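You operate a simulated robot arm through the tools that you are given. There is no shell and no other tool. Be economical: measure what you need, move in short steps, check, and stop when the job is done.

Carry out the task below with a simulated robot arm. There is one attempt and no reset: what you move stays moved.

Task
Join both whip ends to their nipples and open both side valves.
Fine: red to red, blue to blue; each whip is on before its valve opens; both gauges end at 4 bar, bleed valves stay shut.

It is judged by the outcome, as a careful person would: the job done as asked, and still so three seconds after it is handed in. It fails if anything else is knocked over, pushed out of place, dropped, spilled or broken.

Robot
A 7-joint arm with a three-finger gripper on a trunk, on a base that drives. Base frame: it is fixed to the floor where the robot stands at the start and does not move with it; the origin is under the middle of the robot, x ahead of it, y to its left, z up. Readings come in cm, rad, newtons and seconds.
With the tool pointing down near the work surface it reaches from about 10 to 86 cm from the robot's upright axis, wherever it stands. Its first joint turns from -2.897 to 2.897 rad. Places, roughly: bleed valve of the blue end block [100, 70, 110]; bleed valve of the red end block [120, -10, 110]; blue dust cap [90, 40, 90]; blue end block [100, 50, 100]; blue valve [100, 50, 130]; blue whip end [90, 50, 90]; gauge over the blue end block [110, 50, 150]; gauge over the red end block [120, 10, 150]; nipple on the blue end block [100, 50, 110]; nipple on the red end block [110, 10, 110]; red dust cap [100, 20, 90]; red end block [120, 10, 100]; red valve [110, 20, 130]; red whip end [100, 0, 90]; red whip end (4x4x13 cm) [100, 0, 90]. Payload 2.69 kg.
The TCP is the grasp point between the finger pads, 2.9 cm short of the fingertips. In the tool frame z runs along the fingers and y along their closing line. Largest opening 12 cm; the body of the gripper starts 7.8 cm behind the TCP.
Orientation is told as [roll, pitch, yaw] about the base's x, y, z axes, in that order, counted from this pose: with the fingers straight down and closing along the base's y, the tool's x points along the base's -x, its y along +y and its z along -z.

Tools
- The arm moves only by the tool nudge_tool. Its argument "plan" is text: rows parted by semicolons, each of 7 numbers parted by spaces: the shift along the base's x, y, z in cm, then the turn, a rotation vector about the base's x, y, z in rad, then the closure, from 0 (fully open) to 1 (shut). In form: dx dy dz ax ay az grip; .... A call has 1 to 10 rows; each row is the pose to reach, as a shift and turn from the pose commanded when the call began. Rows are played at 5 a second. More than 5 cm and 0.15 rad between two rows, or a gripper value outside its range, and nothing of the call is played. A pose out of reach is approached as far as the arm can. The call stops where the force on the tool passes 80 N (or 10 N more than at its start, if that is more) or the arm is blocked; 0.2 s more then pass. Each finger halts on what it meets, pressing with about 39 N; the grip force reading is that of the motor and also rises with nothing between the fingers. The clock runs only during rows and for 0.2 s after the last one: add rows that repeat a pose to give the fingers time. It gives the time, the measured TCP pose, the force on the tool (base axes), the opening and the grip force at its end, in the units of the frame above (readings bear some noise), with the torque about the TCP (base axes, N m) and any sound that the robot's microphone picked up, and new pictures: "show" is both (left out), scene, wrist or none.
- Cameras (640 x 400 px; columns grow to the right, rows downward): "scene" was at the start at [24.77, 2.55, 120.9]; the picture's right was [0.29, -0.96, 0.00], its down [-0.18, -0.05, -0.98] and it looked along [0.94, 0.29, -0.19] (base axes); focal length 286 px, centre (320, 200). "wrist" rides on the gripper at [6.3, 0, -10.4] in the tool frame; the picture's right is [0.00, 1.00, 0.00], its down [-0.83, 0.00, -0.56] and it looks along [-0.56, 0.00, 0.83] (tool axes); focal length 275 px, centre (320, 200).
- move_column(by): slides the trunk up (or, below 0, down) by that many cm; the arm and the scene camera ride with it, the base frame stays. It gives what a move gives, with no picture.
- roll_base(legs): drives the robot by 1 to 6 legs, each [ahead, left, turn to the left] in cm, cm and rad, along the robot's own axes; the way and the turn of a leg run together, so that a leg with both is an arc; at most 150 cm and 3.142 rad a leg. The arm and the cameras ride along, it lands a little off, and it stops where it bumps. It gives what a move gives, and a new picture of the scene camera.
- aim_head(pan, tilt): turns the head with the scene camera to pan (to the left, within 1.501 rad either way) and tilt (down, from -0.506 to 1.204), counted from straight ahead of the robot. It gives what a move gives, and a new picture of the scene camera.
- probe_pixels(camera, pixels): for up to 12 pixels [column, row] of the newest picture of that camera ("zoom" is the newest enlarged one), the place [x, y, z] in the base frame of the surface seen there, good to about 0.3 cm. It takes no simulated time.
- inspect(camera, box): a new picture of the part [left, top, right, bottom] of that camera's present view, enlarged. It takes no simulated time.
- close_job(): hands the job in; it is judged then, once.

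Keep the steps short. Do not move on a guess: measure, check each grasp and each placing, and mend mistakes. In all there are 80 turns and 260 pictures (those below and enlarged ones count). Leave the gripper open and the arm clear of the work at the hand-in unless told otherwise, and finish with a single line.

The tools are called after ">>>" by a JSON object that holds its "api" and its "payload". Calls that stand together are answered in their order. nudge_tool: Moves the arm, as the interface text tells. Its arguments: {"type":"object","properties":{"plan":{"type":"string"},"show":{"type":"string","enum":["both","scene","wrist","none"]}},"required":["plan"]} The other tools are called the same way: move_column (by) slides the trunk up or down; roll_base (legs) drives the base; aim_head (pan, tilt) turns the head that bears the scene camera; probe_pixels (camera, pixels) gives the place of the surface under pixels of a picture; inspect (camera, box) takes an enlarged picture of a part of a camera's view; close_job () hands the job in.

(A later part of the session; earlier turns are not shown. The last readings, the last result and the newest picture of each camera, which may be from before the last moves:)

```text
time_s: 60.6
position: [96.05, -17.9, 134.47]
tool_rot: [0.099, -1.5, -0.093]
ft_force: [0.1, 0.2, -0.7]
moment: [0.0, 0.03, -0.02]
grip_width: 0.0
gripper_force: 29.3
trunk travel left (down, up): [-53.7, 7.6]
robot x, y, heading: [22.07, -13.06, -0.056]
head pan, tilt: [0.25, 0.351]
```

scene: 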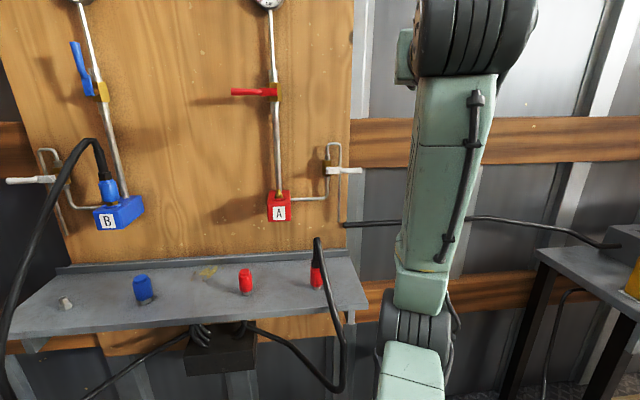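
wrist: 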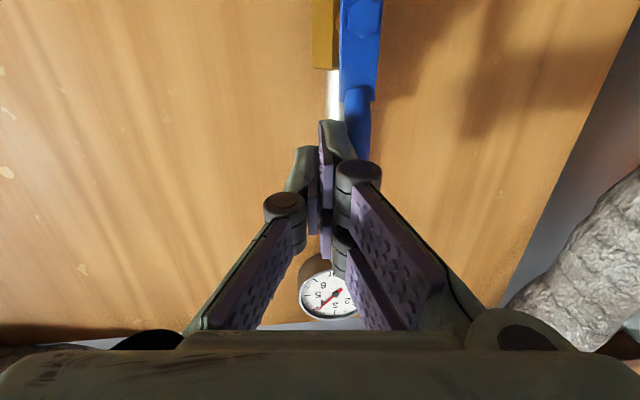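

The base now faces the red whip, and its hose drops off to the right of it. I'll swing the tool left to (88, 4), yaw it to −0.25 and pitch it back to about 1.1, staying high. Then the trunk comes down.

>>> {"api": "nudge_tool", "payload": {"plan": "-2 4 0 0 0 -0.04 1; -4 8 0 0 0 -0.09 1; -6 12 0 0 0 -0.13 0.8; -8 16 0 0 0 -0.18 0.6; -8 20 0 0 0 -0.22 0.42; -8 22 0 0 0 -0.26 0.42", "show": "none"}}

>>> {"api": "nudge_tool", "payload": {"plan": "0 0 0 0.033 0.129 0 0.42; 0 0 0 0.066 0.259 0 0.42; 0 0 0 0.099 0.388 0 0.42", "show": "none"}}

>>> {"api": "move_column", "payload": {"by": -34}}

>>> {"api": "nudge_tool", "payload": {"plan": "0 0 -1 0 0 0 0.42", "show": "both"}}

```text
time_s: 62.0
position: [90.86, 3.03, 134.17]
tool_rot: [0.102, -1.502, -0.352]
ft_force: [0.4, 0.3, 0.2]
moment: [0.04, -0.01, -0.01]
grip_width: 6.76
gripper_force: 0.1
out of reach, approached as far as the arm can: row 5, 6
trunk travel left (down, up): [-53.7, 7.6]
robot x, y, heading: [22.08, -13.4, -0.059]
head pan, tilt: [0.25, 0.351]
```

```text
time_s: 62.8
position: [96.24, 0.79, 130.72]
tool_rot: [0.023, -1.105, -0.266]
ft_force: [0.8, 0.4, -0.2]
moment: [-0.02, 0.01, -0.02]
grip_width: 6.96
gripper_force: 0.1
out of reach, approached as far as the arm can: row 1, 2, 3
trunk travel left (down, up): [-53.7, 7.6]
robot x, y, heading: [21.71, -13.38, -0.055]
head pan, tilt: [0.25, 0.351]
```

```text
time_s: 66.1
position: [96.26, 0.81, 96.79]
tool_rot: [0.021, -1.107, -0.266]
ft_force: [0.5, -0.8, 0.0]
moment: [-0.02, 0.0, -0.03]
grip_width: 6.95
gripper_force: 0.1
trunk travel left (down, up): [-19.7, 41.6]
robot x, y, heading: [22.16, -13.11, -0.056]
head pan, tilt: [0.25, 0.351]
```

```text
time_s: 66.5
position: [96.38, 0.9, 95.78]
tool_rot: [0.022, -1.106, -0.268]
ft_force: [0.5, -0.2, -0.5]
moment: [-0.01, -0.01, -0.05]
grip_width: 6.98
gripper_force: 0.1
trunk travel left (down, up): [-19.7, 41.6]
robot x, y, heading: [21.99, -12.86, -0.049]
head pan, tilt: [0.25, 0.351]
```

scene: 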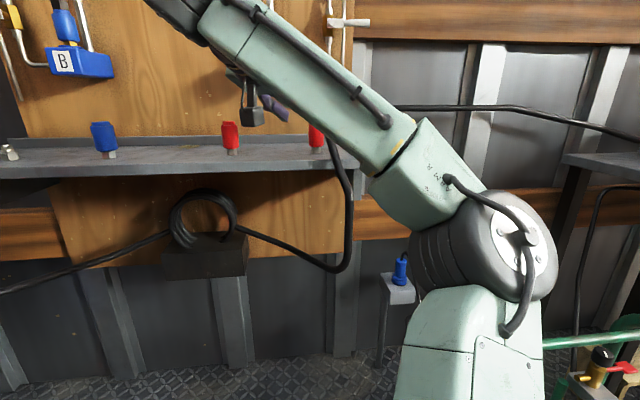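
wrist: 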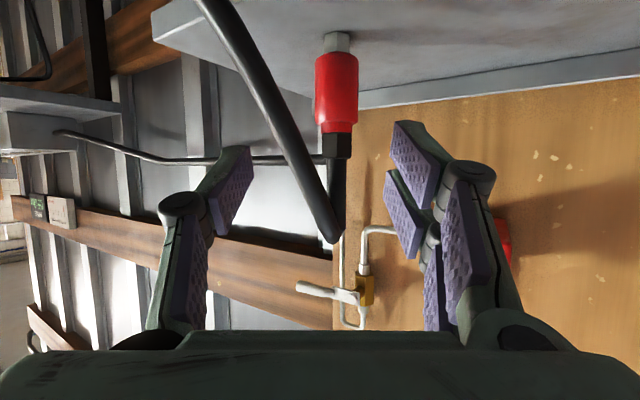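

I'm close and lined up: the red collar is at (338, 95), its hose to the left of it in the wrist view. Probing both.

>>> {"api": "probe_pixels", "payload": {"camera": "wrist", "pixels": [[337, 70], [337, 90], [337, 110], [337, 145], [337, 170], [330, 215], [300, 165], [270, 105], [240, 50], [337, 38], [215, 10], [285, 135]]}}

```text
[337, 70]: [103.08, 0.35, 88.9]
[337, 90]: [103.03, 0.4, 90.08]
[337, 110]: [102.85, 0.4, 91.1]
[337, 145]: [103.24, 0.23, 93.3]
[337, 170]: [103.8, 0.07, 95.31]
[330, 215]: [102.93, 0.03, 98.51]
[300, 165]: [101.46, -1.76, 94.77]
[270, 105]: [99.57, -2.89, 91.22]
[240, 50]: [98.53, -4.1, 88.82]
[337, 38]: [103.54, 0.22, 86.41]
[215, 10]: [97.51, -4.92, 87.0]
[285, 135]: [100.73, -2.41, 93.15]
```

The collar axis is near (104.7, −0.1). The hose is only about 4 cm off my finger line, so I'll turn a further −0.28 in yaw and shift left to come in clear of it.

>>> {"api": "nudge_tool", "payload": {"plan": "-0.3 2 0 0 0 -0.12 0.42; -0.5 3.6 0 0 0 -0.22 0.46; -0.6 4.6 0 0 0 -0.29 0.5; -0.6 4.6 0 0 0 -0.29 0.5", "show": "wrist"}}

>>> {"api": "probe_pixels", "payload": {"camera": "wrist", "pixels": [[320, 90], [325, 90], [330, 90], [335, 90], [340, 90], [345, 90]]}}

```text
time_s: 67.5
position: [103.31, 5.05, 95.03]
tool_rot: [0.021, -1.107, -0.558]
ft_force: [-1.5, 0.7, -0.3]
moment: [0.05, -0.01, -0.1]
grip_width: 6.06
gripper_force: 0.3
out of reach, approached as far as the arm can: row 1, 2, 3, 4
trunk travel left (down, up): [-19.7, 41.6]
robot x, y, heading: [22.27, -13.46, -0.052]
head pan, tilt: [0.25, 0.351]
```

wrist: 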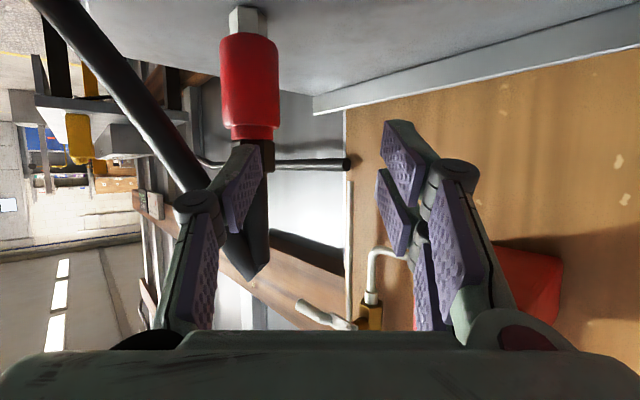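

```text
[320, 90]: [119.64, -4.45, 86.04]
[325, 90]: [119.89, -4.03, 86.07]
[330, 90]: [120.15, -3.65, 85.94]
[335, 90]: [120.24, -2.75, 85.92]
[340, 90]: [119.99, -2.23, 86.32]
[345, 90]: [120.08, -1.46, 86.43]
```

That pose lies outside the arm's range, so the hand slid forward and a fingertip now rests lightly (about 1.5 N) by the nut. I'll back the base off 8 cm and 3 left. That clears it and also puts this approach angle within reach.

>>> {"api": "roll_base", "payload": {"legs": [[-3, 3, 0], [-6, 2, 0]]}}

>>> {"api": "nudge_tool", "payload": {"plan": "0 0 0 0 0 0 0.5", "show": "wrist"}}

```text
time_s: 69.0
position: [94.82, 10.41, 95.01]
tool_rot: [0.023, -1.107, -0.559]
ft_force: [0.4, 0.0, -0.5]
moment: [0.02, -0.02, 0.0]
grip_width: 5.99
gripper_force: 0.0
trunk travel left (down, up): [-19.7, 41.6]
robot x, y, heading: [13.45, -8.2, -0.055]
head pan, tilt: [0.25, 0.351]
```

scene: 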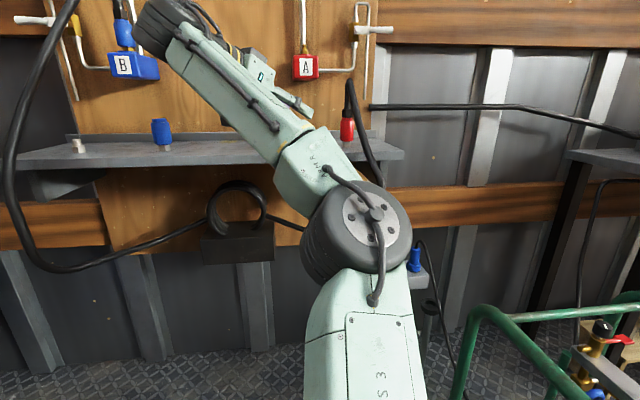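

```text
time_s: 69.4
position: [94.81, 10.45, 94.89]
tool_rot: [0.022, -1.11, -0.556]
ft_force: [0.5, 0.2, -0.3]
moment: [0.03, 0.0, -0.03]
grip_width: 5.99
gripper_force: 0.0
trunk travel left (down, up): [-19.7, 41.6]
robot x, y, heading: [13.72, -7.87, -0.058]
head pan, tilt: [0.25, 0.351]
```

wrist: 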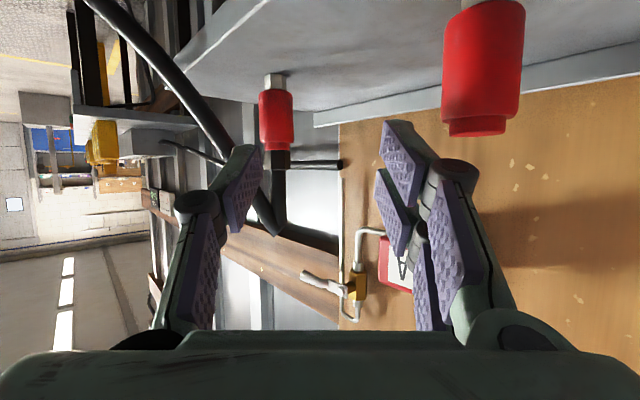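

Clear of everything, and the whip still stands on its peg at (276, 115). I'll confirm its axis by probing, and step right and down to line up 9 cm short of it, with the fingers narrowed to 5.2 cm.

>>> {"api": "probe_pixels", "payload": {"camera": "wrist", "pixels": [[276, 105], [276, 120], [276, 135], [282, 160], [240, 150], [200, 95], [275, 82], [480, 60]]}}

>>> {"api": "nudge_tool", "payload": {"plan": "0.8 -2 0 0 0 0 0.55; 1.6 -4 0 0 0 0 0.567; 2.2 -5.95 -0.5 0 0 0 0.567; 2.2 -5.95 -2.5 0 0 0 0.567; 2.2 -5.95 -4.4 0 0 0 0.567", "show": "wrist"}}

```text
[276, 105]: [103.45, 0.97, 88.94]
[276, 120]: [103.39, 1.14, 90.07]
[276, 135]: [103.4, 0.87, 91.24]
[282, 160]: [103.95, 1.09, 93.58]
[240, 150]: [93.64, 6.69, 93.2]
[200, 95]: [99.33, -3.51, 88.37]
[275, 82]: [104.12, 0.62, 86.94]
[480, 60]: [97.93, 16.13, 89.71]
```

```text
time_s: 70.6
position: [96.88, 4.49, 90.37]
tool_rot: [0.025, -1.109, -0.557]
ft_force: [-0.2, -0.2, 0.2]
moment: [-0.02, 0.0, 0.02]
grip_width: 5.19
gripper_force: 0.1
trunk travel left (down, up): [-19.7, 41.6]
robot x, y, heading: [13.2, -7.73, -0.059]
head pan, tilt: [0.25, 0.351]
```

wrist: 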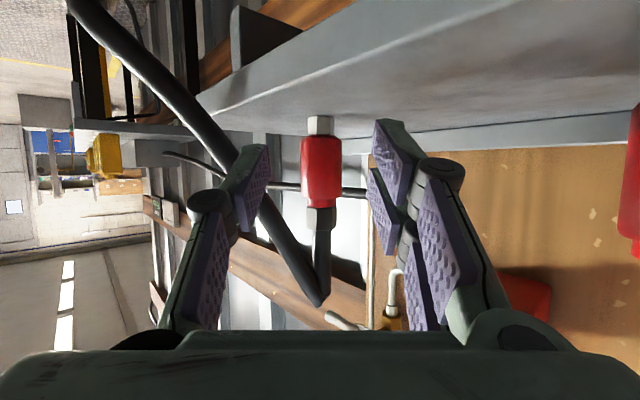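

Exactly as commanded, with the collar centred at column 320. Moving in horizontally.

>>> {"api": "nudge_tool", "payload": {"plan": "2 -1.2 0 0 0 0 0.567; 4 -2.35 0 0 0 0 0.567; 6 -3.5 0 0 0 0 0.567; 7.85 -4.6 0 0 0 0 0.567; 7.85 -4.6 0 0 0 0 0.567", "show": "wrist"}}

```text
time_s: 71.8
position: [104.8, -0.06, 90.53]
tool_rot: [0.024, -1.109, -0.557]
ft_force: [-0.6, -0.2, 0.6]
moment: [0.0, 0.01, 0.01]
grip_width: 5.21
gripper_force: 0.0
trunk travel left (down, up): [-19.7, 41.6]
robot x, y, heading: [13.44, -7.46, -0.055]
head pan, tilt: [0.25, 0.351]
```

wrist: 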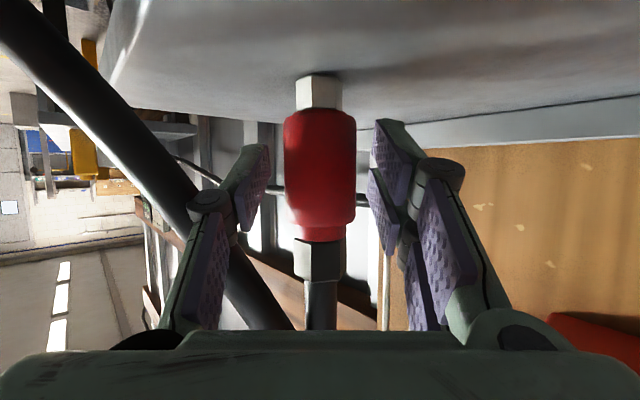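

Centred with no contact. Closing on the collar.

>>> {"api": "nudge_tool", "payload": {"plan": "0 0 0 0 0 0 0.8; 0 0 0 0 0 0 1; 0 0 0 0 0 0 1; 0 0 0 0 0 0 1; 0 0 1 0 0 0 1; 0 0 2.5 0 0 0 1; 0 0 4 0 0 0 1; 0 0 5.5 0 0 0 1", "show": "wrist"}}

```text
time_s: 73.6
position: [104.81, 0.08, 95.97]
tool_rot: [0.024, -1.105, -0.555]
ft_force: [0.0, -0.5, -2.1]
moment: [-0.03, -0.07, 0.01]
grip_width: 2.93
gripper_force: 39.4
trunk travel left (down, up): [-19.7, 41.6]
robot x, y, heading: [13.3, -7.35, -0.06]
head pan, tilt: [0.25, 0.351]
```

wrist: 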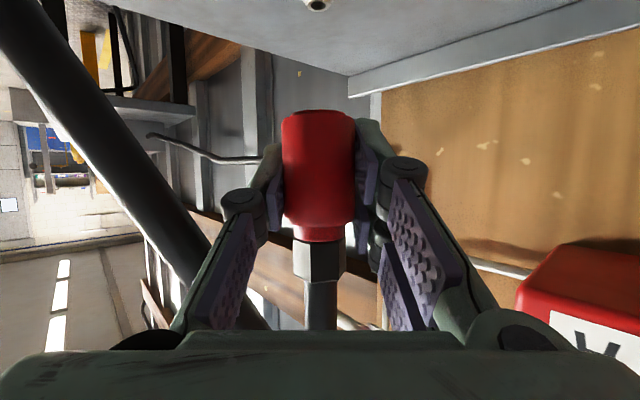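

Red whip lifted cleanly (2.9 cm grip). Raising the trunk 18 cm brings it above nipple height, still in front of the board.

>>> {"api": "move_column", "payload": {"by": 18.3}}

>>> {"api": "aim_head", "payload": {"pan": 0.2, "tilt": 0.25}}

>>> {"api": "inspect", "payload": {"camera": "wrist", "box": [240, 0, 640, 250]}}

```text
time_s: 75.7
position: [104.77, -0.08, 114.36]
tool_rot: [0.023, -1.108, -0.557]
ft_force: [-0.2, 0.0, -1.3]
moment: [-0.02, 0.01, 0.01]
grip_width: 2.9
gripper_force: 38.9
trunk travel left (down, up): [-38.0, 23.3]
robot x, y, heading: [13.5, -7.9, -0.057]
head pan, tilt: [0.25, 0.351]
```

```text
time_s: 76.3
position: [104.84, -0.07, 114.25]
tool_rot: [0.023, -1.108, -0.556]
ft_force: [-0.3, -0.3, -1.0]
moment: [0.0, -0.03, -0.01]
grip_width: 2.88
gripper_force: 39.1
trunk travel left (down, up): [-38.0, 23.3]
robot x, y, heading: [13.5, -8.15, -0.057]
head pan, tilt: [0.201, 0.25]
```

scene: 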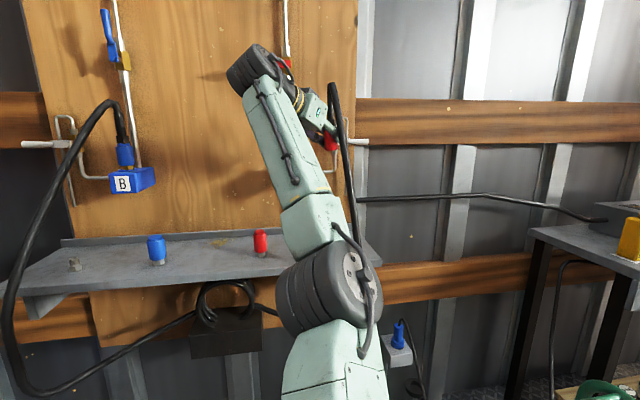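

```text
1.60 times, centred on (440, 125) of wrist
```

zoom: 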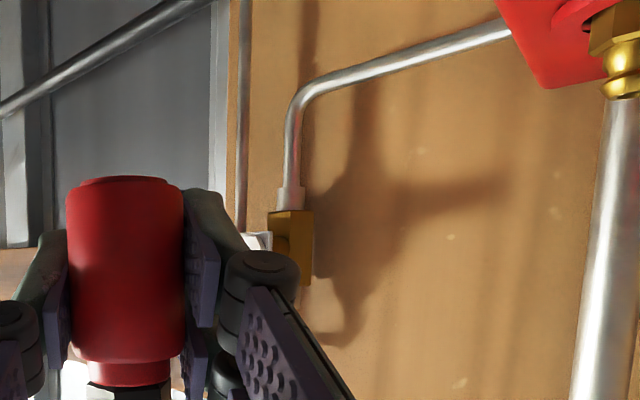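

The red nipple appears at the right edge of the enlarged view. Probing it and the collar in that picture.

>>> {"api": "probe_pixels", "payload": {"camera": "zoom", "pixels": [[625, 45], [625, 60], [625, 75], [625, 90], [608, 75], [638, 90], [125, 200], [125, 240], [125, 280], [125, 320], [612, 150], [290, 240]]}}

```text
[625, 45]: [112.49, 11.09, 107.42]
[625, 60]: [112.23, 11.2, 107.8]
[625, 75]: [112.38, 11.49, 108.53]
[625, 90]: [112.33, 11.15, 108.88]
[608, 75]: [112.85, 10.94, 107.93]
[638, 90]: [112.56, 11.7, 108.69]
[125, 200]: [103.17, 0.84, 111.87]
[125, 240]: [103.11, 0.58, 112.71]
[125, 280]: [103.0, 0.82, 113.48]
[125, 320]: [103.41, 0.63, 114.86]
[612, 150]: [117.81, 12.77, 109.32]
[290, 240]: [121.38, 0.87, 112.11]
```

Nipple axis is about (113.2, 11.7) and the collar axis about (104.6, −0.1). I'll shift with the base first, 6 ahead and 8.4 left, so the arm stays in a comfortable posture. The fine alignment will be with the arm.

>>> {"api": "roll_base", "payload": {"legs": [[6, 8.4, 0]]}}

>>> {"api": "inspect", "payload": {"camera": "wrist", "box": [240, 0, 440, 250]}}

```text
time_s: 77.7
position: [111.35, 7.91, 114.25]
tool_rot: [0.022, -1.108, -0.56]
ft_force: [0.1, 0.1, -0.1]
moment: [0.0, 0.04, -0.02]
grip_width: 2.89
gripper_force: 39.1
trunk travel left (down, up): [-38.0, 23.3]
robot x, y, heading: [20.31, 0.76, -0.054]
head pan, tilt: [0.201, 0.25]
```

scene: 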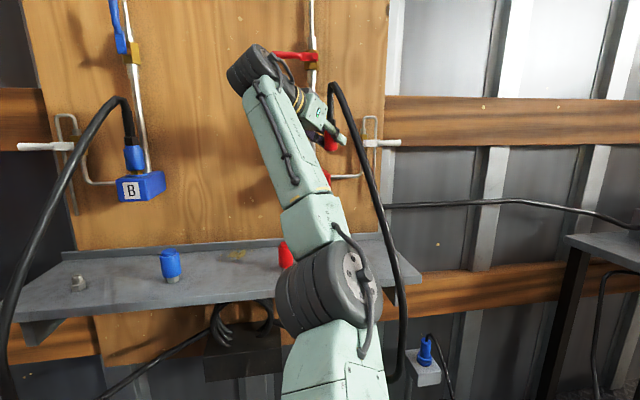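

```text
1.60 times, centred on (340, 125) of wrist
```

zoom: 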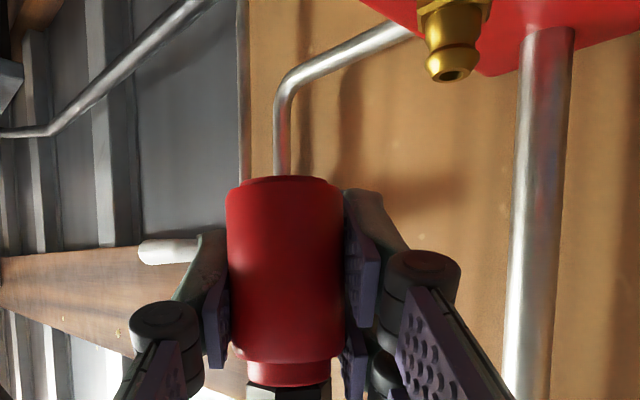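

Nipple now at about column 422 of the wrist view. Probing nipple and collar again.

>>> {"api": "probe_pixels", "payload": {"camera": "zoom", "pixels": [[448, 30], [448, 40], [448, 50], [448, 60], [455, 12], [430, 62], [472, 62], [286, 210], [286, 240], [286, 270], [286, 300], [286, 330]]}}

```text
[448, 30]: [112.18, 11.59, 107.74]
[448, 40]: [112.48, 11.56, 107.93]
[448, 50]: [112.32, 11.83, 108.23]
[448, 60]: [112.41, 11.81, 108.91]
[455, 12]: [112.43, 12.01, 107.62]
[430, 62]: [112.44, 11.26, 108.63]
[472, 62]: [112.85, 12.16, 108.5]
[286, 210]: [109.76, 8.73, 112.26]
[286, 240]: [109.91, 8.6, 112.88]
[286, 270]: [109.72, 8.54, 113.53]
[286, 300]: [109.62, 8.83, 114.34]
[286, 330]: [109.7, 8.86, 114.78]
```

Remaining shift is about 4.1 cm left and almost nothing along, (2.1, 3.5). I'll move there at this height, then down to just above the rim.

>>> {"api": "nudge_tool", "payload": {"plan": "0.7 1.2 0 0 0 0 1; 1.4 2.4 0 0 0 0 1; 2.1 3.5 0 0 0 0 1; 2.1 3.5 -1.6 0 0 0 1; 2.1 3.5 -1.6 0 0 0 1", "show": "wrist"}}

>>> {"api": "inspect", "payload": {"camera": "scene", "box": [300, 120, 350, 190]}}

```text
time_s: 78.8
position: [113.26, 11.35, 112.69]
tool_rot: [0.023, -1.105, -0.558]
ft_force: [0.0, 0.0, -1.5]
moment: [0.02, -0.02, 0.0]
grip_width: 2.88
gripper_force: 38.9
out of reach, approached as far as the arm can: row 3
trunk travel left (down, up): [-38.0, 23.3]
robot x, y, heading: [19.69, 0.62, -0.054]
head pan, tilt: [0.201, 0.25]
```

wrist: 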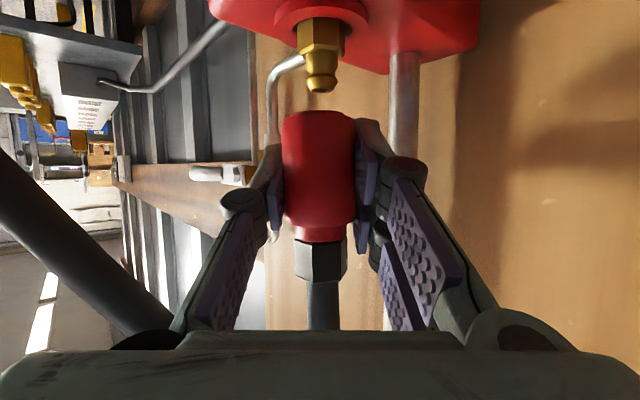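

```text
5.71 times, centred on (325, 155) of scene
```

zoom: 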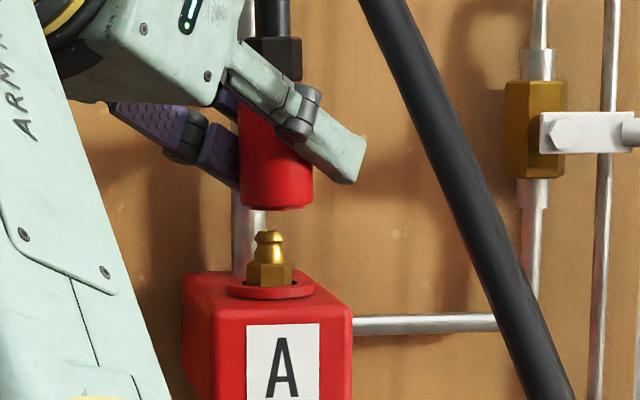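

Sideways they agree in the wrist view. In the scene view the collar sits about 0.25 cm too far right, so I'll shift (−0.2, +0.25) and lower it over the nipple in small steps, watching the force.

>>> {"api": "nudge_tool", "payload": {"plan": "-0.2 0.25 0 0 0 0 1; -0.2 0.25 -0.6 0 0 0 1; -0.2 0.25 -1.1 0 0 0 1; -0.2 0.25 -1.6 0 0 0 1; -0.2 0.25 -2 0 0 0 1; -0.2 0.25 -2.35 0 0 0 1; -0.2 0.25 -2.5 0 0 0 1", "show": "wrist"}}

>>> {"api": "inspect", "payload": {"camera": "scene", "box": [300, 120, 350, 190]}}

```text
time_s: 80.5
position: [113.16, 11.61, 110.5]
tool_rot: [0.03, -1.11, -0.562]
ft_force: [9.3, -0.4, 12.5]
moment: [0.89, 0.16, 0.1]
grip_width: 2.9
gripper_force: 38.7
trunk travel left (down, up): [-38.0, 23.3]
robot x, y, heading: [19.36, 0.77, -0.057]
head pan, tilt: [0.201, 0.25]
```

wrist: 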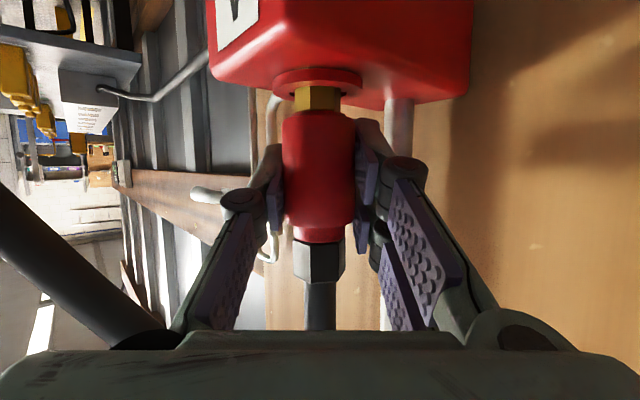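

```text
5.71 times, centred on (325, 155) of scene
```

zoom: 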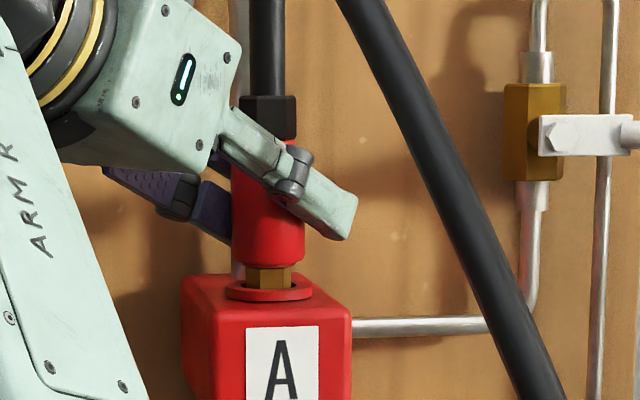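

Seated on the nipple (12 N contact). Next: open narrowly, raise the trunk 5.4 cm so the pads come level with the hose just above the nut, and look before closing.

>>> {"api": "nudge_tool", "payload": {"plan": "0 0 0.1 0 0 0 0.85; 0 0 0.1 0 0 0 0.7; 0 0 0.1 0 0 0 0.64; 0 0 0.1 0 0 0 0.64", "show": "none"}}

>>> {"api": "move_column", "payload": {"by": 5.4}}

>>> {"api": "nudge_tool", "payload": {"plan": "0 0 0 0 0 0 0.64", "show": "wrist"}}

>>> {"api": "inspect", "payload": {"camera": "scene", "box": [300, 130, 350, 220]}}

```text
time_s: 81.5
position: [113.14, 11.58, 110.24]
tool_rot: [0.023, -1.109, -0.558]
ft_force: [-0.2, -0.5, 0.1]
moment: [0.01, -0.03, 0.01]
grip_width: 4.32
gripper_force: 0.0
trunk travel left (down, up): [-38.0, 23.3]
robot x, y, heading: [20.05, 0.69, -0.059]
head pan, tilt: [0.201, 0.25]
```

```text
time_s: 82.4
position: [113.06, 11.75, 115.63]
tool_rot: [0.024, -1.109, -0.557]
ft_force: [-1.0, -0.8, 0.0]
moment: [0.01, -0.02, -0.02]
grip_width: 4.34
gripper_force: 0.0
trunk travel left (down, up): [-43.4, 17.9]
robot x, y, heading: [19.89, 0.26, -0.055]
head pan, tilt: [0.201, 0.25]
```

```text
time_s: 82.8
position: [113.11, 11.79, 115.68]
tool_rot: [0.024, -1.109, -0.559]
ft_force: [0.3, 0.1, -0.3]
moment: [-0.01, 0.0, -0.03]
grip_width: 4.33
gripper_force: 0.1
trunk travel left (down, up): [-43.4, 17.9]
robot x, y, heading: [19.83, 0.54, -0.058]
head pan, tilt: [0.201, 0.25]
```

wrist: 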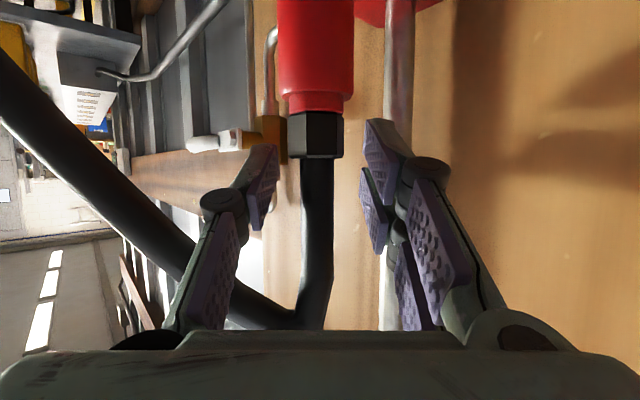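

```text
4.44 times, centred on (325, 175) of scene
```

zoom: 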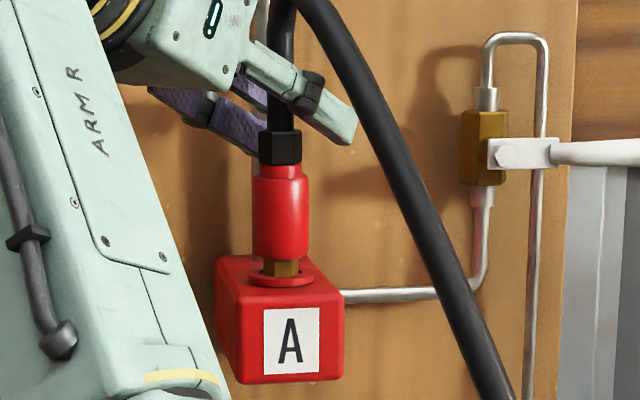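

Same picture as on the blue side: straight hose above the nut, and the sleeve free. Closing on the hose, then pressing down on the nut.

>>> {"api": "nudge_tool", "payload": {"plan": "0 0 0 0 0 0 0.8; 0 0 0 0 0 0 1; 0 0 0 0 0 0 1; 0 0 0 0 0 0 1; 0 0 0 0 0 0 1", "show": "none"}}

>>> {"api": "nudge_tool", "payload": {"plan": "0 0 -0.4 0 0 0 1; 0.05 0 -0.8 0 0 0 1; 0.1 0 -1.2 0 0 0 1; 0.15 0 -1.5 0 0 0 1; 0.2 0 -1.8 0 0 0 1; 0.25 0 -2.1 0 0 0 1; 0.3 0 -2.4 0 0 0 1; 0.35 0 -2.7 0 0 0 1; 0.4 0 -3 0 0 0 1; 0.45 0 -3.3 0 0 0 1", "show": "wrist"}}

>>> {"api": "inspect", "payload": {"camera": "scene", "box": [300, 130, 350, 220]}}

```text
time_s: 84.0
position: [113.13, 11.7, 115.7]
tool_rot: [0.024, -1.107, -0.562]
ft_force: [-7.7, -4.7, -3.5]
moment: [0.41, -0.23, 0.07]
grip_width: 1.57
gripper_force: 39.3
trunk travel left (down, up): [-43.4, 17.9]
robot x, y, heading: [20.1, 0.32, -0.06]
head pan, tilt: [0.201, 0.25]
```

```text
time_s: 85.8
position: [112.81, 11.67, 115.21]
tool_rot: [0.082, -1.152, -0.605]
ft_force: [-8.9, -1.2, 13.9]
moment: [0.56, 0.21, -0.07]
grip_width: 1.6
gripper_force: 39.2
trunk travel left (down, up): [-43.4, 17.9]
robot x, y, heading: [19.53, 0.13, -0.056]
head pan, tilt: [0.201, 0.25]
stopped in row 8: the force on the tool passed its limit at 81 N (the readings are from after the stop); the commanded pose is now the measured one
```

wrist: 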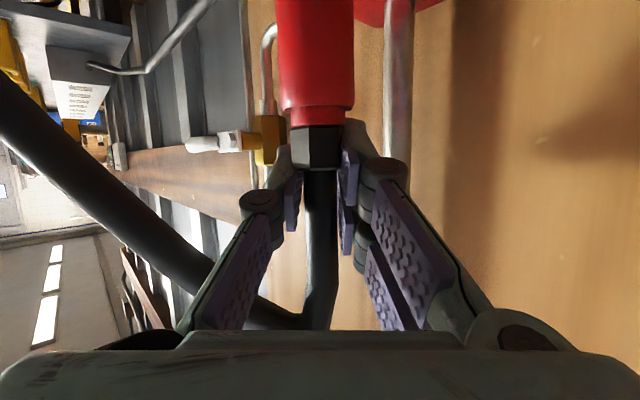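

```text
4.44 times, centred on (325, 175) of scene
```

zoom: 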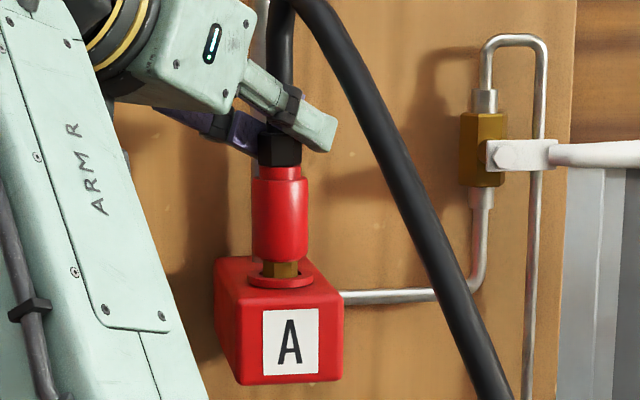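

Same response as blue: the press reached 81 N. Tugging gently by the hose to confirm.

>>> {"api": "nudge_tool", "payload": {"plan": "0.05 0 0.3 0 0 0 1; 0.05 0 0.6 0 0 0 1; 0.05 0 0.9 0 0 0 1; 0.05 0 1.2 0 0 0 1", "show": "none"}}

>>> {"api": "inspect", "payload": {"camera": "scene", "box": [300, 130, 350, 220]}}

```text
time_s: 86.8
position: [113.3, 11.55, 115.41]
tool_rot: [0.055, -1.129, -0.587]
ft_force: [-36.7, -13.0, -24.9]
moment: [0.19, 0.09, 0.1]
grip_width: 1.57
gripper_force: 38.9
trunk travel left (down, up): [-43.4, 17.9]
robot x, y, heading: [20.07, 0.48, -0.058]
head pan, tilt: [0.201, 0.25]
```

```text
4.44 times, centred on (325, 175) of scene
```

zoom: 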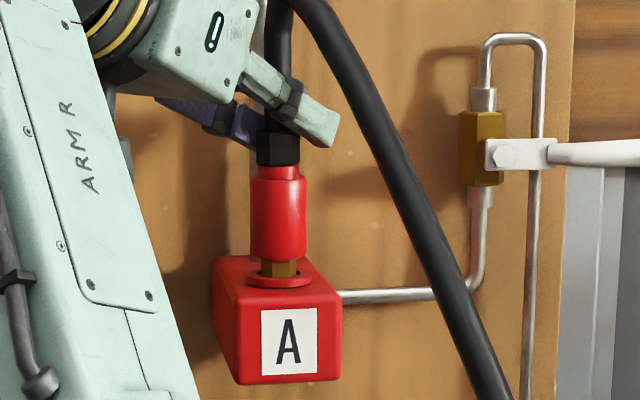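

It holds 25 N, so the red whip is latched. I'll relieve the pull, open, back straight out along the finger direction with the base and raise the trunk. Then I'll straighten the tool with the fingers shut, ready for the red valve.

>>> {"api": "nudge_tool", "payload": {"plan": "-0.2 0 -0.4 0 0 0 1; -0.35 -0.1 -0.8 0 0 0 1; -0.35 -0.1 -0.8 0 0 0 0.85; -0.35 -0.1 -0.8 0 0 0 0.7; -0.35 -0.1 -0.8 0 0 0 0.68; -0.35 -0.1 -0.8 0 0 0 0.68", "show": "none"}}

>>> {"api": "roll_base", "payload": {"legs": [[-12, 7, 0]]}}

>>> {"api": "move_column", "payload": {"by": 13}}

>>> {"api": "nudge_tool", "payload": {"plan": "0 0 0 0 0 0.12 0.8; 0 0 0 0 0 0.24 1; 0 0 0 0 0 0.36 1; 0 0 0 0 0 0.48 1; 0 0 0 0 0 0.48 1", "show": "both"}}

```text
time_s: 88.2
position: [112.94, 11.86, 115.0]
tool_rot: [0.067, -1.144, -0.587]
ft_force: [-0.9, -0.3, -0.1]
moment: [-0.01, 0.02, -0.01]
grip_width: 3.86
gripper_force: 0.0
trunk travel left (down, up): [-43.4, 17.9]
robot x, y, heading: [19.34, 0.32, -0.062]
head pan, tilt: [0.201, 0.25]
```

```text
time_s: 89.5
position: [101.02, 19.35, 115.08]
tool_rot: [0.066, -1.142, -0.59]
ft_force: [0.0, 0.1, 0.5]
moment: [0.02, -0.04, -0.02]
grip_width: 3.87
gripper_force: 0.1
trunk travel left (down, up): [-43.4, 17.9]
robot x, y, heading: [7.94, 8.01, -0.058]
head pan, tilt: [0.201, 0.25]
```

scene: 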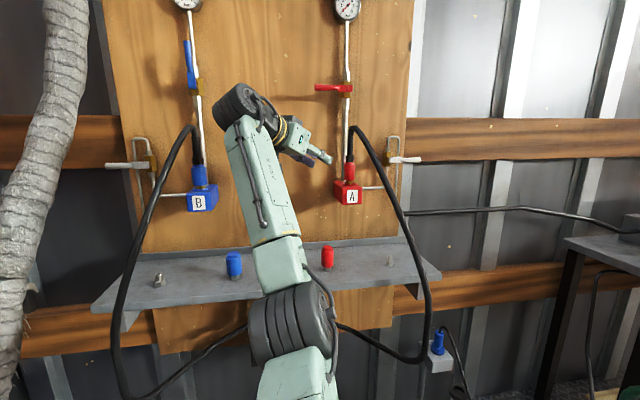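

```text
time_s: 91.1
position: [101.11, 19.29, 127.97]
tool_rot: [0.067, -1.144, -0.59]
ft_force: [-0.4, -0.1, -0.1]
moment: [0.01, 0.0, 0.0]
grip_width: 3.82
gripper_force: 0.1
trunk travel left (down, up): [-56.4, 4.9]
robot x, y, heading: [8.15, 8.17, -0.06]
head pan, tilt: [0.201, 0.25]
```

```text
time_s: 92.3
position: [101.04, 19.37, 128.0]
tool_rot: [0.067, -1.143, -0.11]
ft_force: [0.6, -0.6, -0.5]
moment: [0.03, -0.02, -0.01]
grip_width: 0.0
gripper_force: 28.2
trunk travel left (down, up): [-56.4, 4.9]
robot x, y, heading: [8.26, 7.88, -0.058]
head pan, tilt: [0.201, 0.25]
```

scene: 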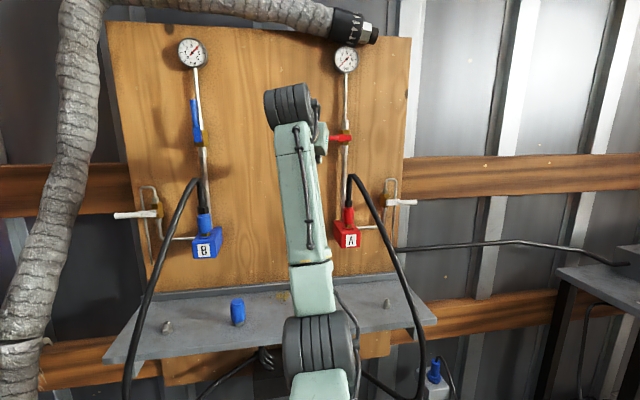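
wrist: 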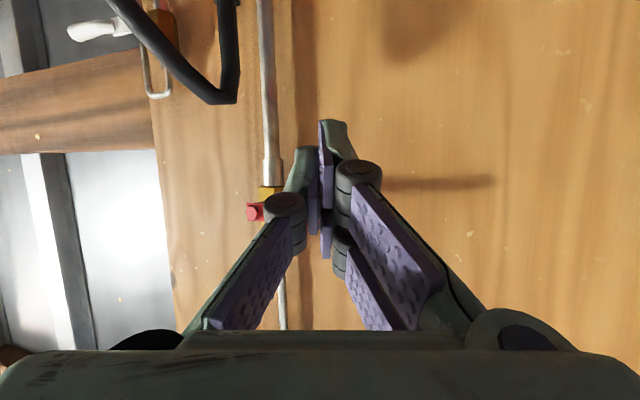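

Both whips stand on their nipples and the blue gauge still reads about 4. To reach the red lever comfortably, I'll raise the trunk and draw the arm back and down. Then I'll drive the base in until the closed fingers are under the lever (TCP ≈(111.2, 19.6, 128)).

>>> {"api": "move_column", "payload": {"by": 4.5}}

>>> {"api": "nudge_tool", "payload": {"plan": "-3 0.2 -1.2 0 0 0 1; -6 0.3 -2.4 0 0 0 1; -8 0.4 -3.5 0 0 0 1; -10 0.6 -4.5 0 0 0 1", "show": "none"}}

>>> {"api": "roll_base", "payload": {"legs": [[12, 0.5, 0]]}}

>>> {"api": "inspect", "payload": {"camera": "scene", "box": [240, 30, 440, 260]}}

```text
time_s: 93.2
position: [101.08, 19.41, 132.49]
tool_rot: [0.067, -1.142, -0.11]
ft_force: [-0.4, -0.5, 0.6]
moment: [-0.03, -0.01, -0.03]
grip_width: 0.01
gripper_force: 28.5
trunk travel left (down, up): [-60.9, 0.4]
robot x, y, heading: [7.97, 8.13, -0.06]
head pan, tilt: [0.201, 0.25]
```

```text
time_s: 94.2
position: [90.95, 19.96, 128.01]
tool_rot: [0.068, -1.143, -0.111]
ft_force: [-0.1, -0.6, 0.1]
moment: [0.01, -0.01, -0.01]
grip_width: 0.0
gripper_force: 28.4
trunk travel left (down, up): [-60.9, 0.4]
robot x, y, heading: [8.29, 8.25, -0.056]
head pan, tilt: [0.201, 0.25]
```

```text
time_s: 95.4
position: [103.25, 19.77, 127.94]
tool_rot: [0.067, -1.143, -0.11]
ft_force: [0.0, -0.4, -0.2]
moment: [-0.01, -0.01, 0.01]
grip_width: 0.0
gripper_force: 29.1
trunk travel left (down, up): [-60.9, 0.4]
robot x, y, heading: [20.23, 7.79, -0.057]
head pan, tilt: [0.201, 0.25]
```

scene: 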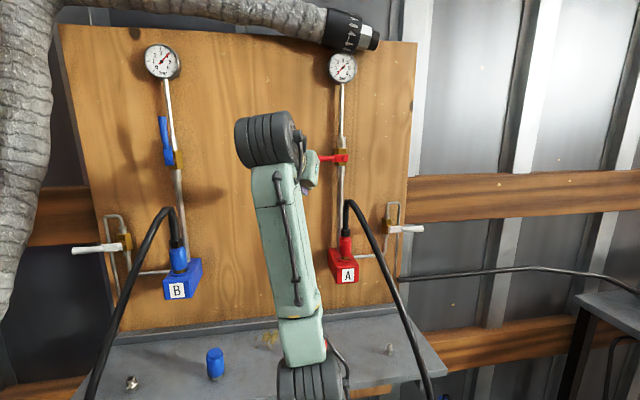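

```text
1.74 times, centred on (340, 145) of scene
```

zoom: 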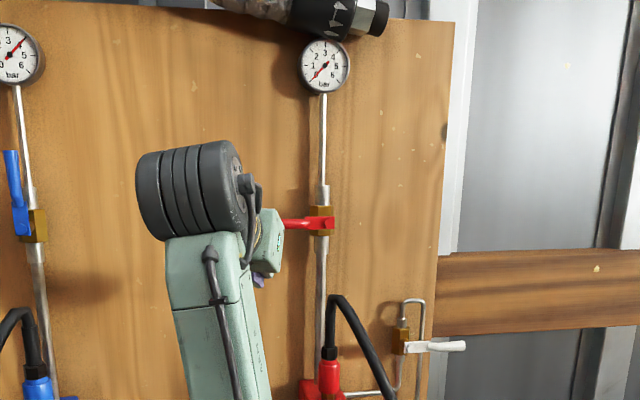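

Probing the red lever for confirmation while the arm moves the last 8 cm under it.

>>> {"api": "probe_pixels", "payload": {"camera": "zoom", "pixels": [[328, 223], [315, 223], [305, 224], [295, 224], [287, 224]]}}

>>> {"api": "nudge_tool", "payload": {"plan": "2.7 -0.05 0 0 0 0 1; 5.4 -0.1 0 0 0 0 1; 7.95 -0.17 0 0 0 0 1; 7.95 -0.17 0 0 0 0 1", "show": "wrist"}}

>>> {"api": "inspect", "payload": {"camera": "scene", "box": [280, 30, 400, 210]}}

```text
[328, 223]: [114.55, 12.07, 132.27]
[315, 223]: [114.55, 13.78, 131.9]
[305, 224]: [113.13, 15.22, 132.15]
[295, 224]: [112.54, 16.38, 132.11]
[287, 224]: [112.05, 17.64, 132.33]
```

```text
time_s: 96.4
position: [111.01, 19.52, 128.04]
tool_rot: [0.068, -1.143, -0.11]
ft_force: [-0.1, 0.9, -0.9]
moment: [-0.02, 0.01, -0.04]
grip_width: 0.01
gripper_force: 28.6
trunk travel left (down, up): [-60.9, 0.4]
robot x, y, heading: [19.83, 8.02, -0.059]
head pan, tilt: [0.201, 0.25]
```

wrist: 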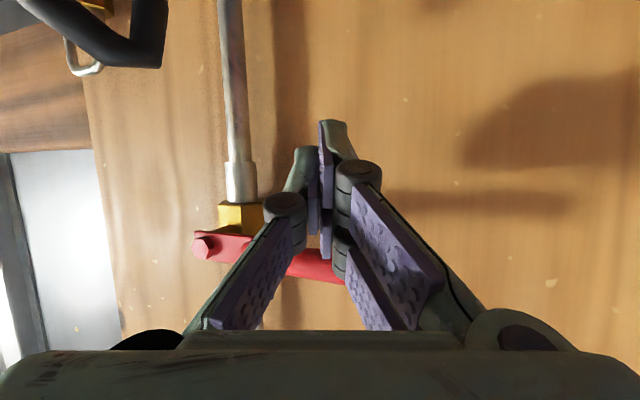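

```text
2.22 times, centred on (340, 120) of scene
```

zoom: 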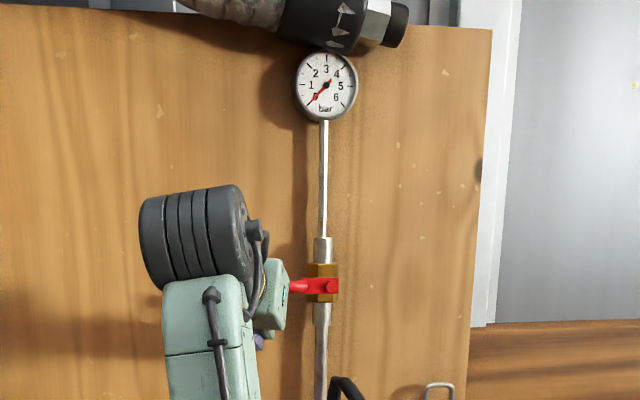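

The pivot is near (114.5, 12.1). I'm shifting 0.8 cm towards it and pushing up to about 20° first, to see that it yields.

>>> {"api": "nudge_tool", "payload": {"plan": "0.28 -0.75 1.2 0 0 0 1; 0.28 -0.75 2.2 0 0 0 1; 0.28 -0.75 3 0 0 0 1; 0.28 -0.75 3.8 0 0 0 1; 0.28 -0.75 4.6 0 0 0 1", "show": "wrist"}}

>>> {"api": "inspect", "payload": {"camera": "scene", "box": [280, 30, 400, 210]}}

```text
time_s: 97.6
position: [111.14, 18.95, 132.62]
tool_rot: [0.068, -1.143, -0.112]
ft_force: [-0.4, 0.2, -0.4]
moment: [-0.02, 0.01, 0.01]
grip_width: 0.0
gripper_force: 28.3
trunk travel left (down, up): [-60.9, 0.4]
robot x, y, heading: [19.84, 7.8, -0.054]
head pan, tilt: [0.201, 0.25]
```

wrist: 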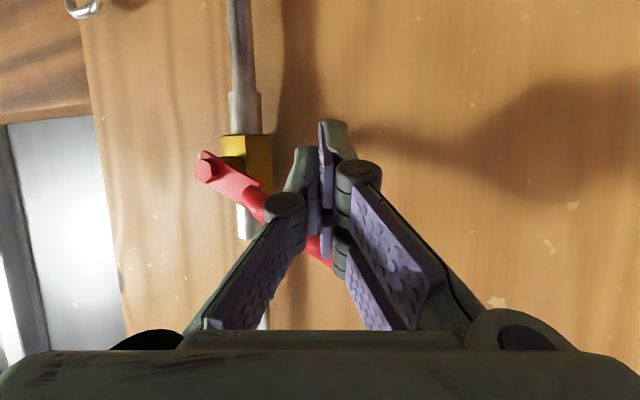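

```text
2.22 times, centred on (340, 120) of scene
```

zoom: 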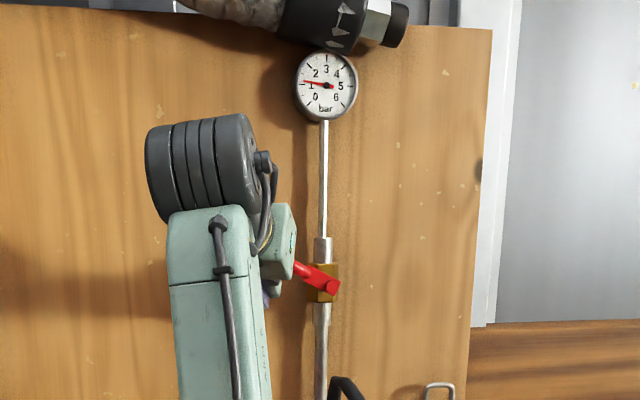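

It turns up freely and the red gauge is rising. Finishing the arc to vertical.

>>> {"api": "nudge_tool", "payload": {"plan": "0.05 -0.15 1.2 0 0 0 1; 0.12 -0.35 2.5 0 0 0 1; 0.32 -0.85 3.5 0 0 0 1; 0.58 -1.55 4.4 0 0 0 1; 0.92 -2.45 5.2 0 0 0 1; 1.22 -3.3 5.7 0 0 0 1; 1.47 -3.95 6 0 0 0 1; 1.72 -4.65 6.1 0 0 0 1; 1.85 -5 6.1 0 0 0 1; 1.85 -5 6.1 0 0 0 1", "show": "wrist"}}

>>> {"api": "inspect", "payload": {"camera": "scene", "box": [280, 30, 400, 210]}}

```text
time_s: 99.8
position: [112.97, 14.19, 138.7]
tool_rot: [0.065, -1.144, -0.105]
ft_force: [-2.8, 7.6, -0.3]
moment: [0.01, -0.03, 0.03]
grip_width: 0.01
gripper_force: 28.5
trunk travel left (down, up): [-60.9, 0.4]
robot x, y, heading: [19.65, 7.42, -0.057]
head pan, tilt: [0.201, 0.25]
```

wrist: 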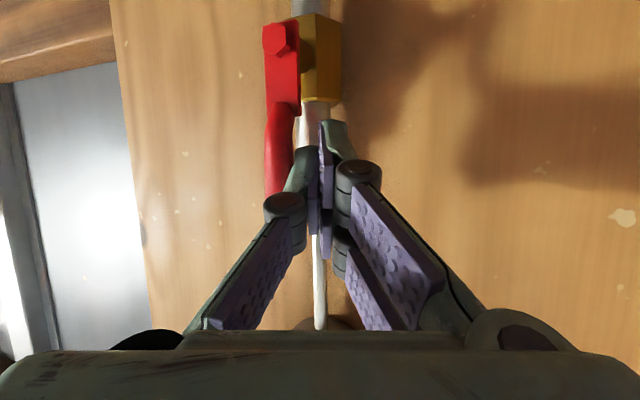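

```text
2.22 times, centred on (340, 120) of scene
```

zoom: 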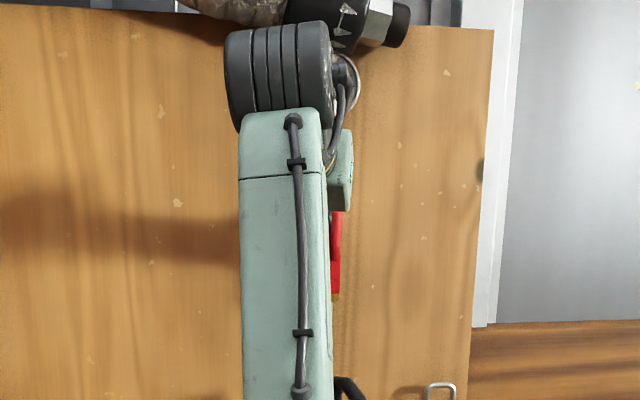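

The lever is vertical and against its stop (8 N). I'll ease off to the left, back the base out 20 cm and open the fingers. Then I'll check everything.

>>> {"api": "nudge_tool", "payload": {"plan": "-0.25 0.7 0 0 0 0 1; -0.5 1 0 0 0 0 1", "show": "none"}}

>>> {"api": "roll_base", "payload": {"legs": [[-20, 2, 0]]}}

>>> {"api": "nudge_tool", "payload": {"plan": "0 3 -2 0 0 0 0.6; -1 7 -4 0 0 0 0.3; -1 11 -6 0 0 0 0; -1 11 -6 0 0 0 0; -1 11 -6 0 0 0 0; -1 11 -6 0 0 0 0", "show": "scene"}}

>>> {"api": "inspect", "payload": {"camera": "scene", "box": [310, 30, 430, 270]}}

>>> {"api": "inspect", "payload": {"camera": "scene", "box": [320, 40, 370, 80]}}

>>> {"api": "inspect", "payload": {"camera": "scene", "box": [110, 30, 240, 270]}}

```text
time_s: 100.4
position: [112.56, 14.74, 138.68]
tool_rot: [0.067, -1.143, -0.111]
ft_force: [-0.2, -0.2, -0.2]
moment: [0.03, 0.01, -0.03]
grip_width: 0.02
gripper_force: 29.2
trunk travel left (down, up): [-60.9, 0.4]
robot x, y, heading: [19.7, 8.15, -0.057]
head pan, tilt: [0.201, 0.25]
```

```text
time_s: 102.0
position: [92.79, 17.96, 138.86]
tool_rot: [0.066, -1.142, -0.111]
ft_force: [-0.6, 0.0, 1.0]
moment: [0.0, 0.02, 0.0]
grip_width: 0.0
gripper_force: 28.8
trunk travel left (down, up): [-60.9, 0.4]
robot x, y, heading: [0.24, 11.0, -0.06]
head pan, tilt: [0.201, 0.25]
```

scene: 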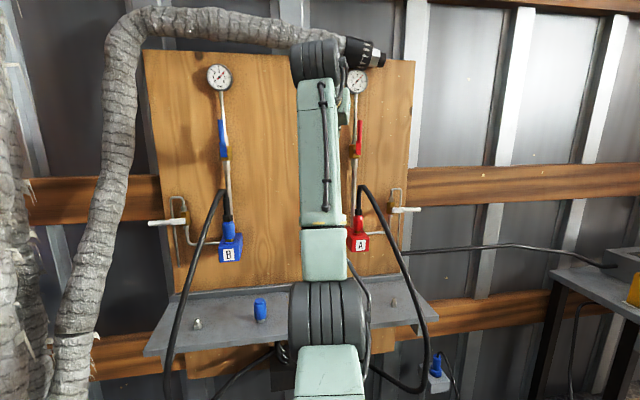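

```text
time_s: 103.4
position: [92.21, 28.94, 132.55]
tool_rot: [0.067, -1.143, -0.111]
ft_force: [0.3, 1.1, -0.4]
moment: [-0.01, -0.01, 0.04]
grip_width: 9.9
gripper_force: 0.1
trunk travel left (down, up): [-60.9, 0.4]
robot x, y, heading: [0.31, 11.08, -0.057]
head pan, tilt: [0.201, 0.25]
```

scene: 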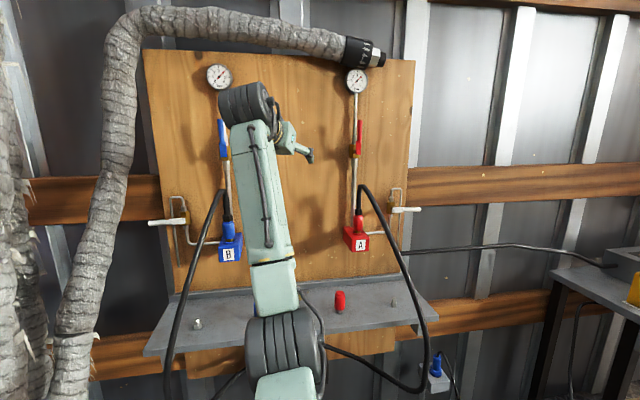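

```text
1.67 times, centred on (370, 150) of scene
```

zoom: 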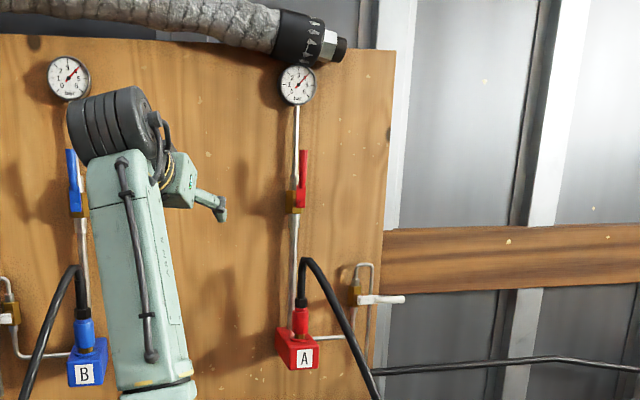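

```text
10.00 times, centred on (345, 60) of scene
```

zoom: 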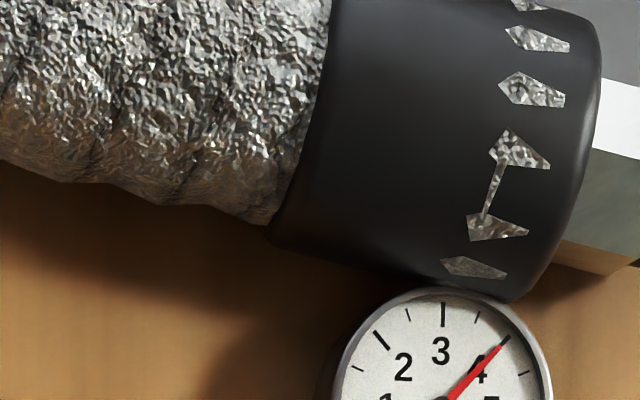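

```text
1.67 times, centred on (175, 150) of scene
5 turns are left
```

zoom: 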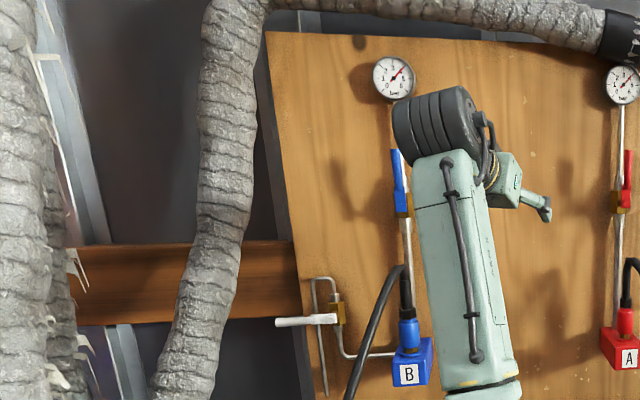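

Both gauges show 4 bar, both levers are vertical, the bleed handles are still horizontal and the caps are in place. I'll let the gripper finish opening and take one last look at the blue gauge and lever.

>>> {"api": "nudge_tool", "payload": {"plan": "-3 0 0 0 0 0 0; -5 0 0 0 0 0 0; -5 0 0 0 0 0 0; -5 0 0 0 0 0 0; -5 0 0 0 0 0 0", "show": "none"}}

>>> {"api": "inspect", "payload": {"camera": "scene", "box": [195, 55, 245, 175]}}

>>> {"api": "inspect", "payload": {"camera": "scene", "box": [335, 60, 385, 175]}}

```text
time_s: 104.6
position: [87.11, 28.88, 132.62]
tool_rot: [0.067, -1.144, -0.11]
ft_force: [0.2, -0.3, 0.2]
moment: [-0.01, 0.02, -0.05]
grip_width: 11.99
gripper_force: 0.1
trunk travel left (down, up): [-60.9, 0.4]
robot x, y, heading: [-0.23, 10.96, -0.061]
head pan, tilt: [0.201, 0.25]
```

```text
3.33 times, centred on (220, 115) of scene
```

zoom: 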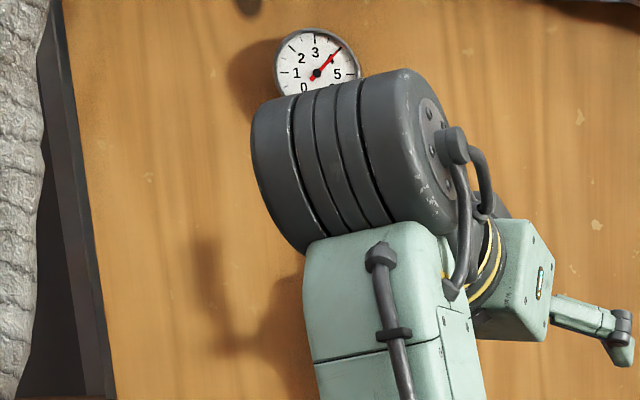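

```text
3.48 times, centred on (360, 118) of scene
4 turns are left
```

zoom: 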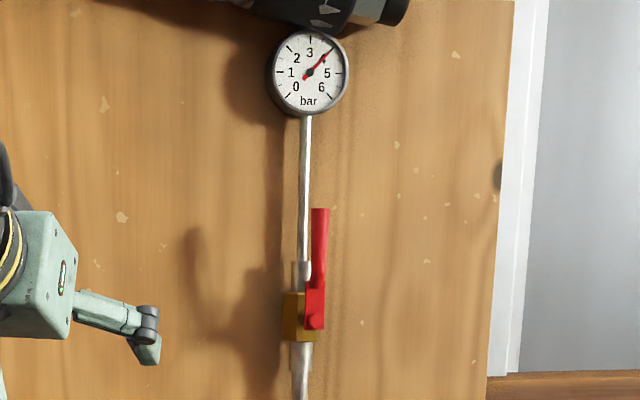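

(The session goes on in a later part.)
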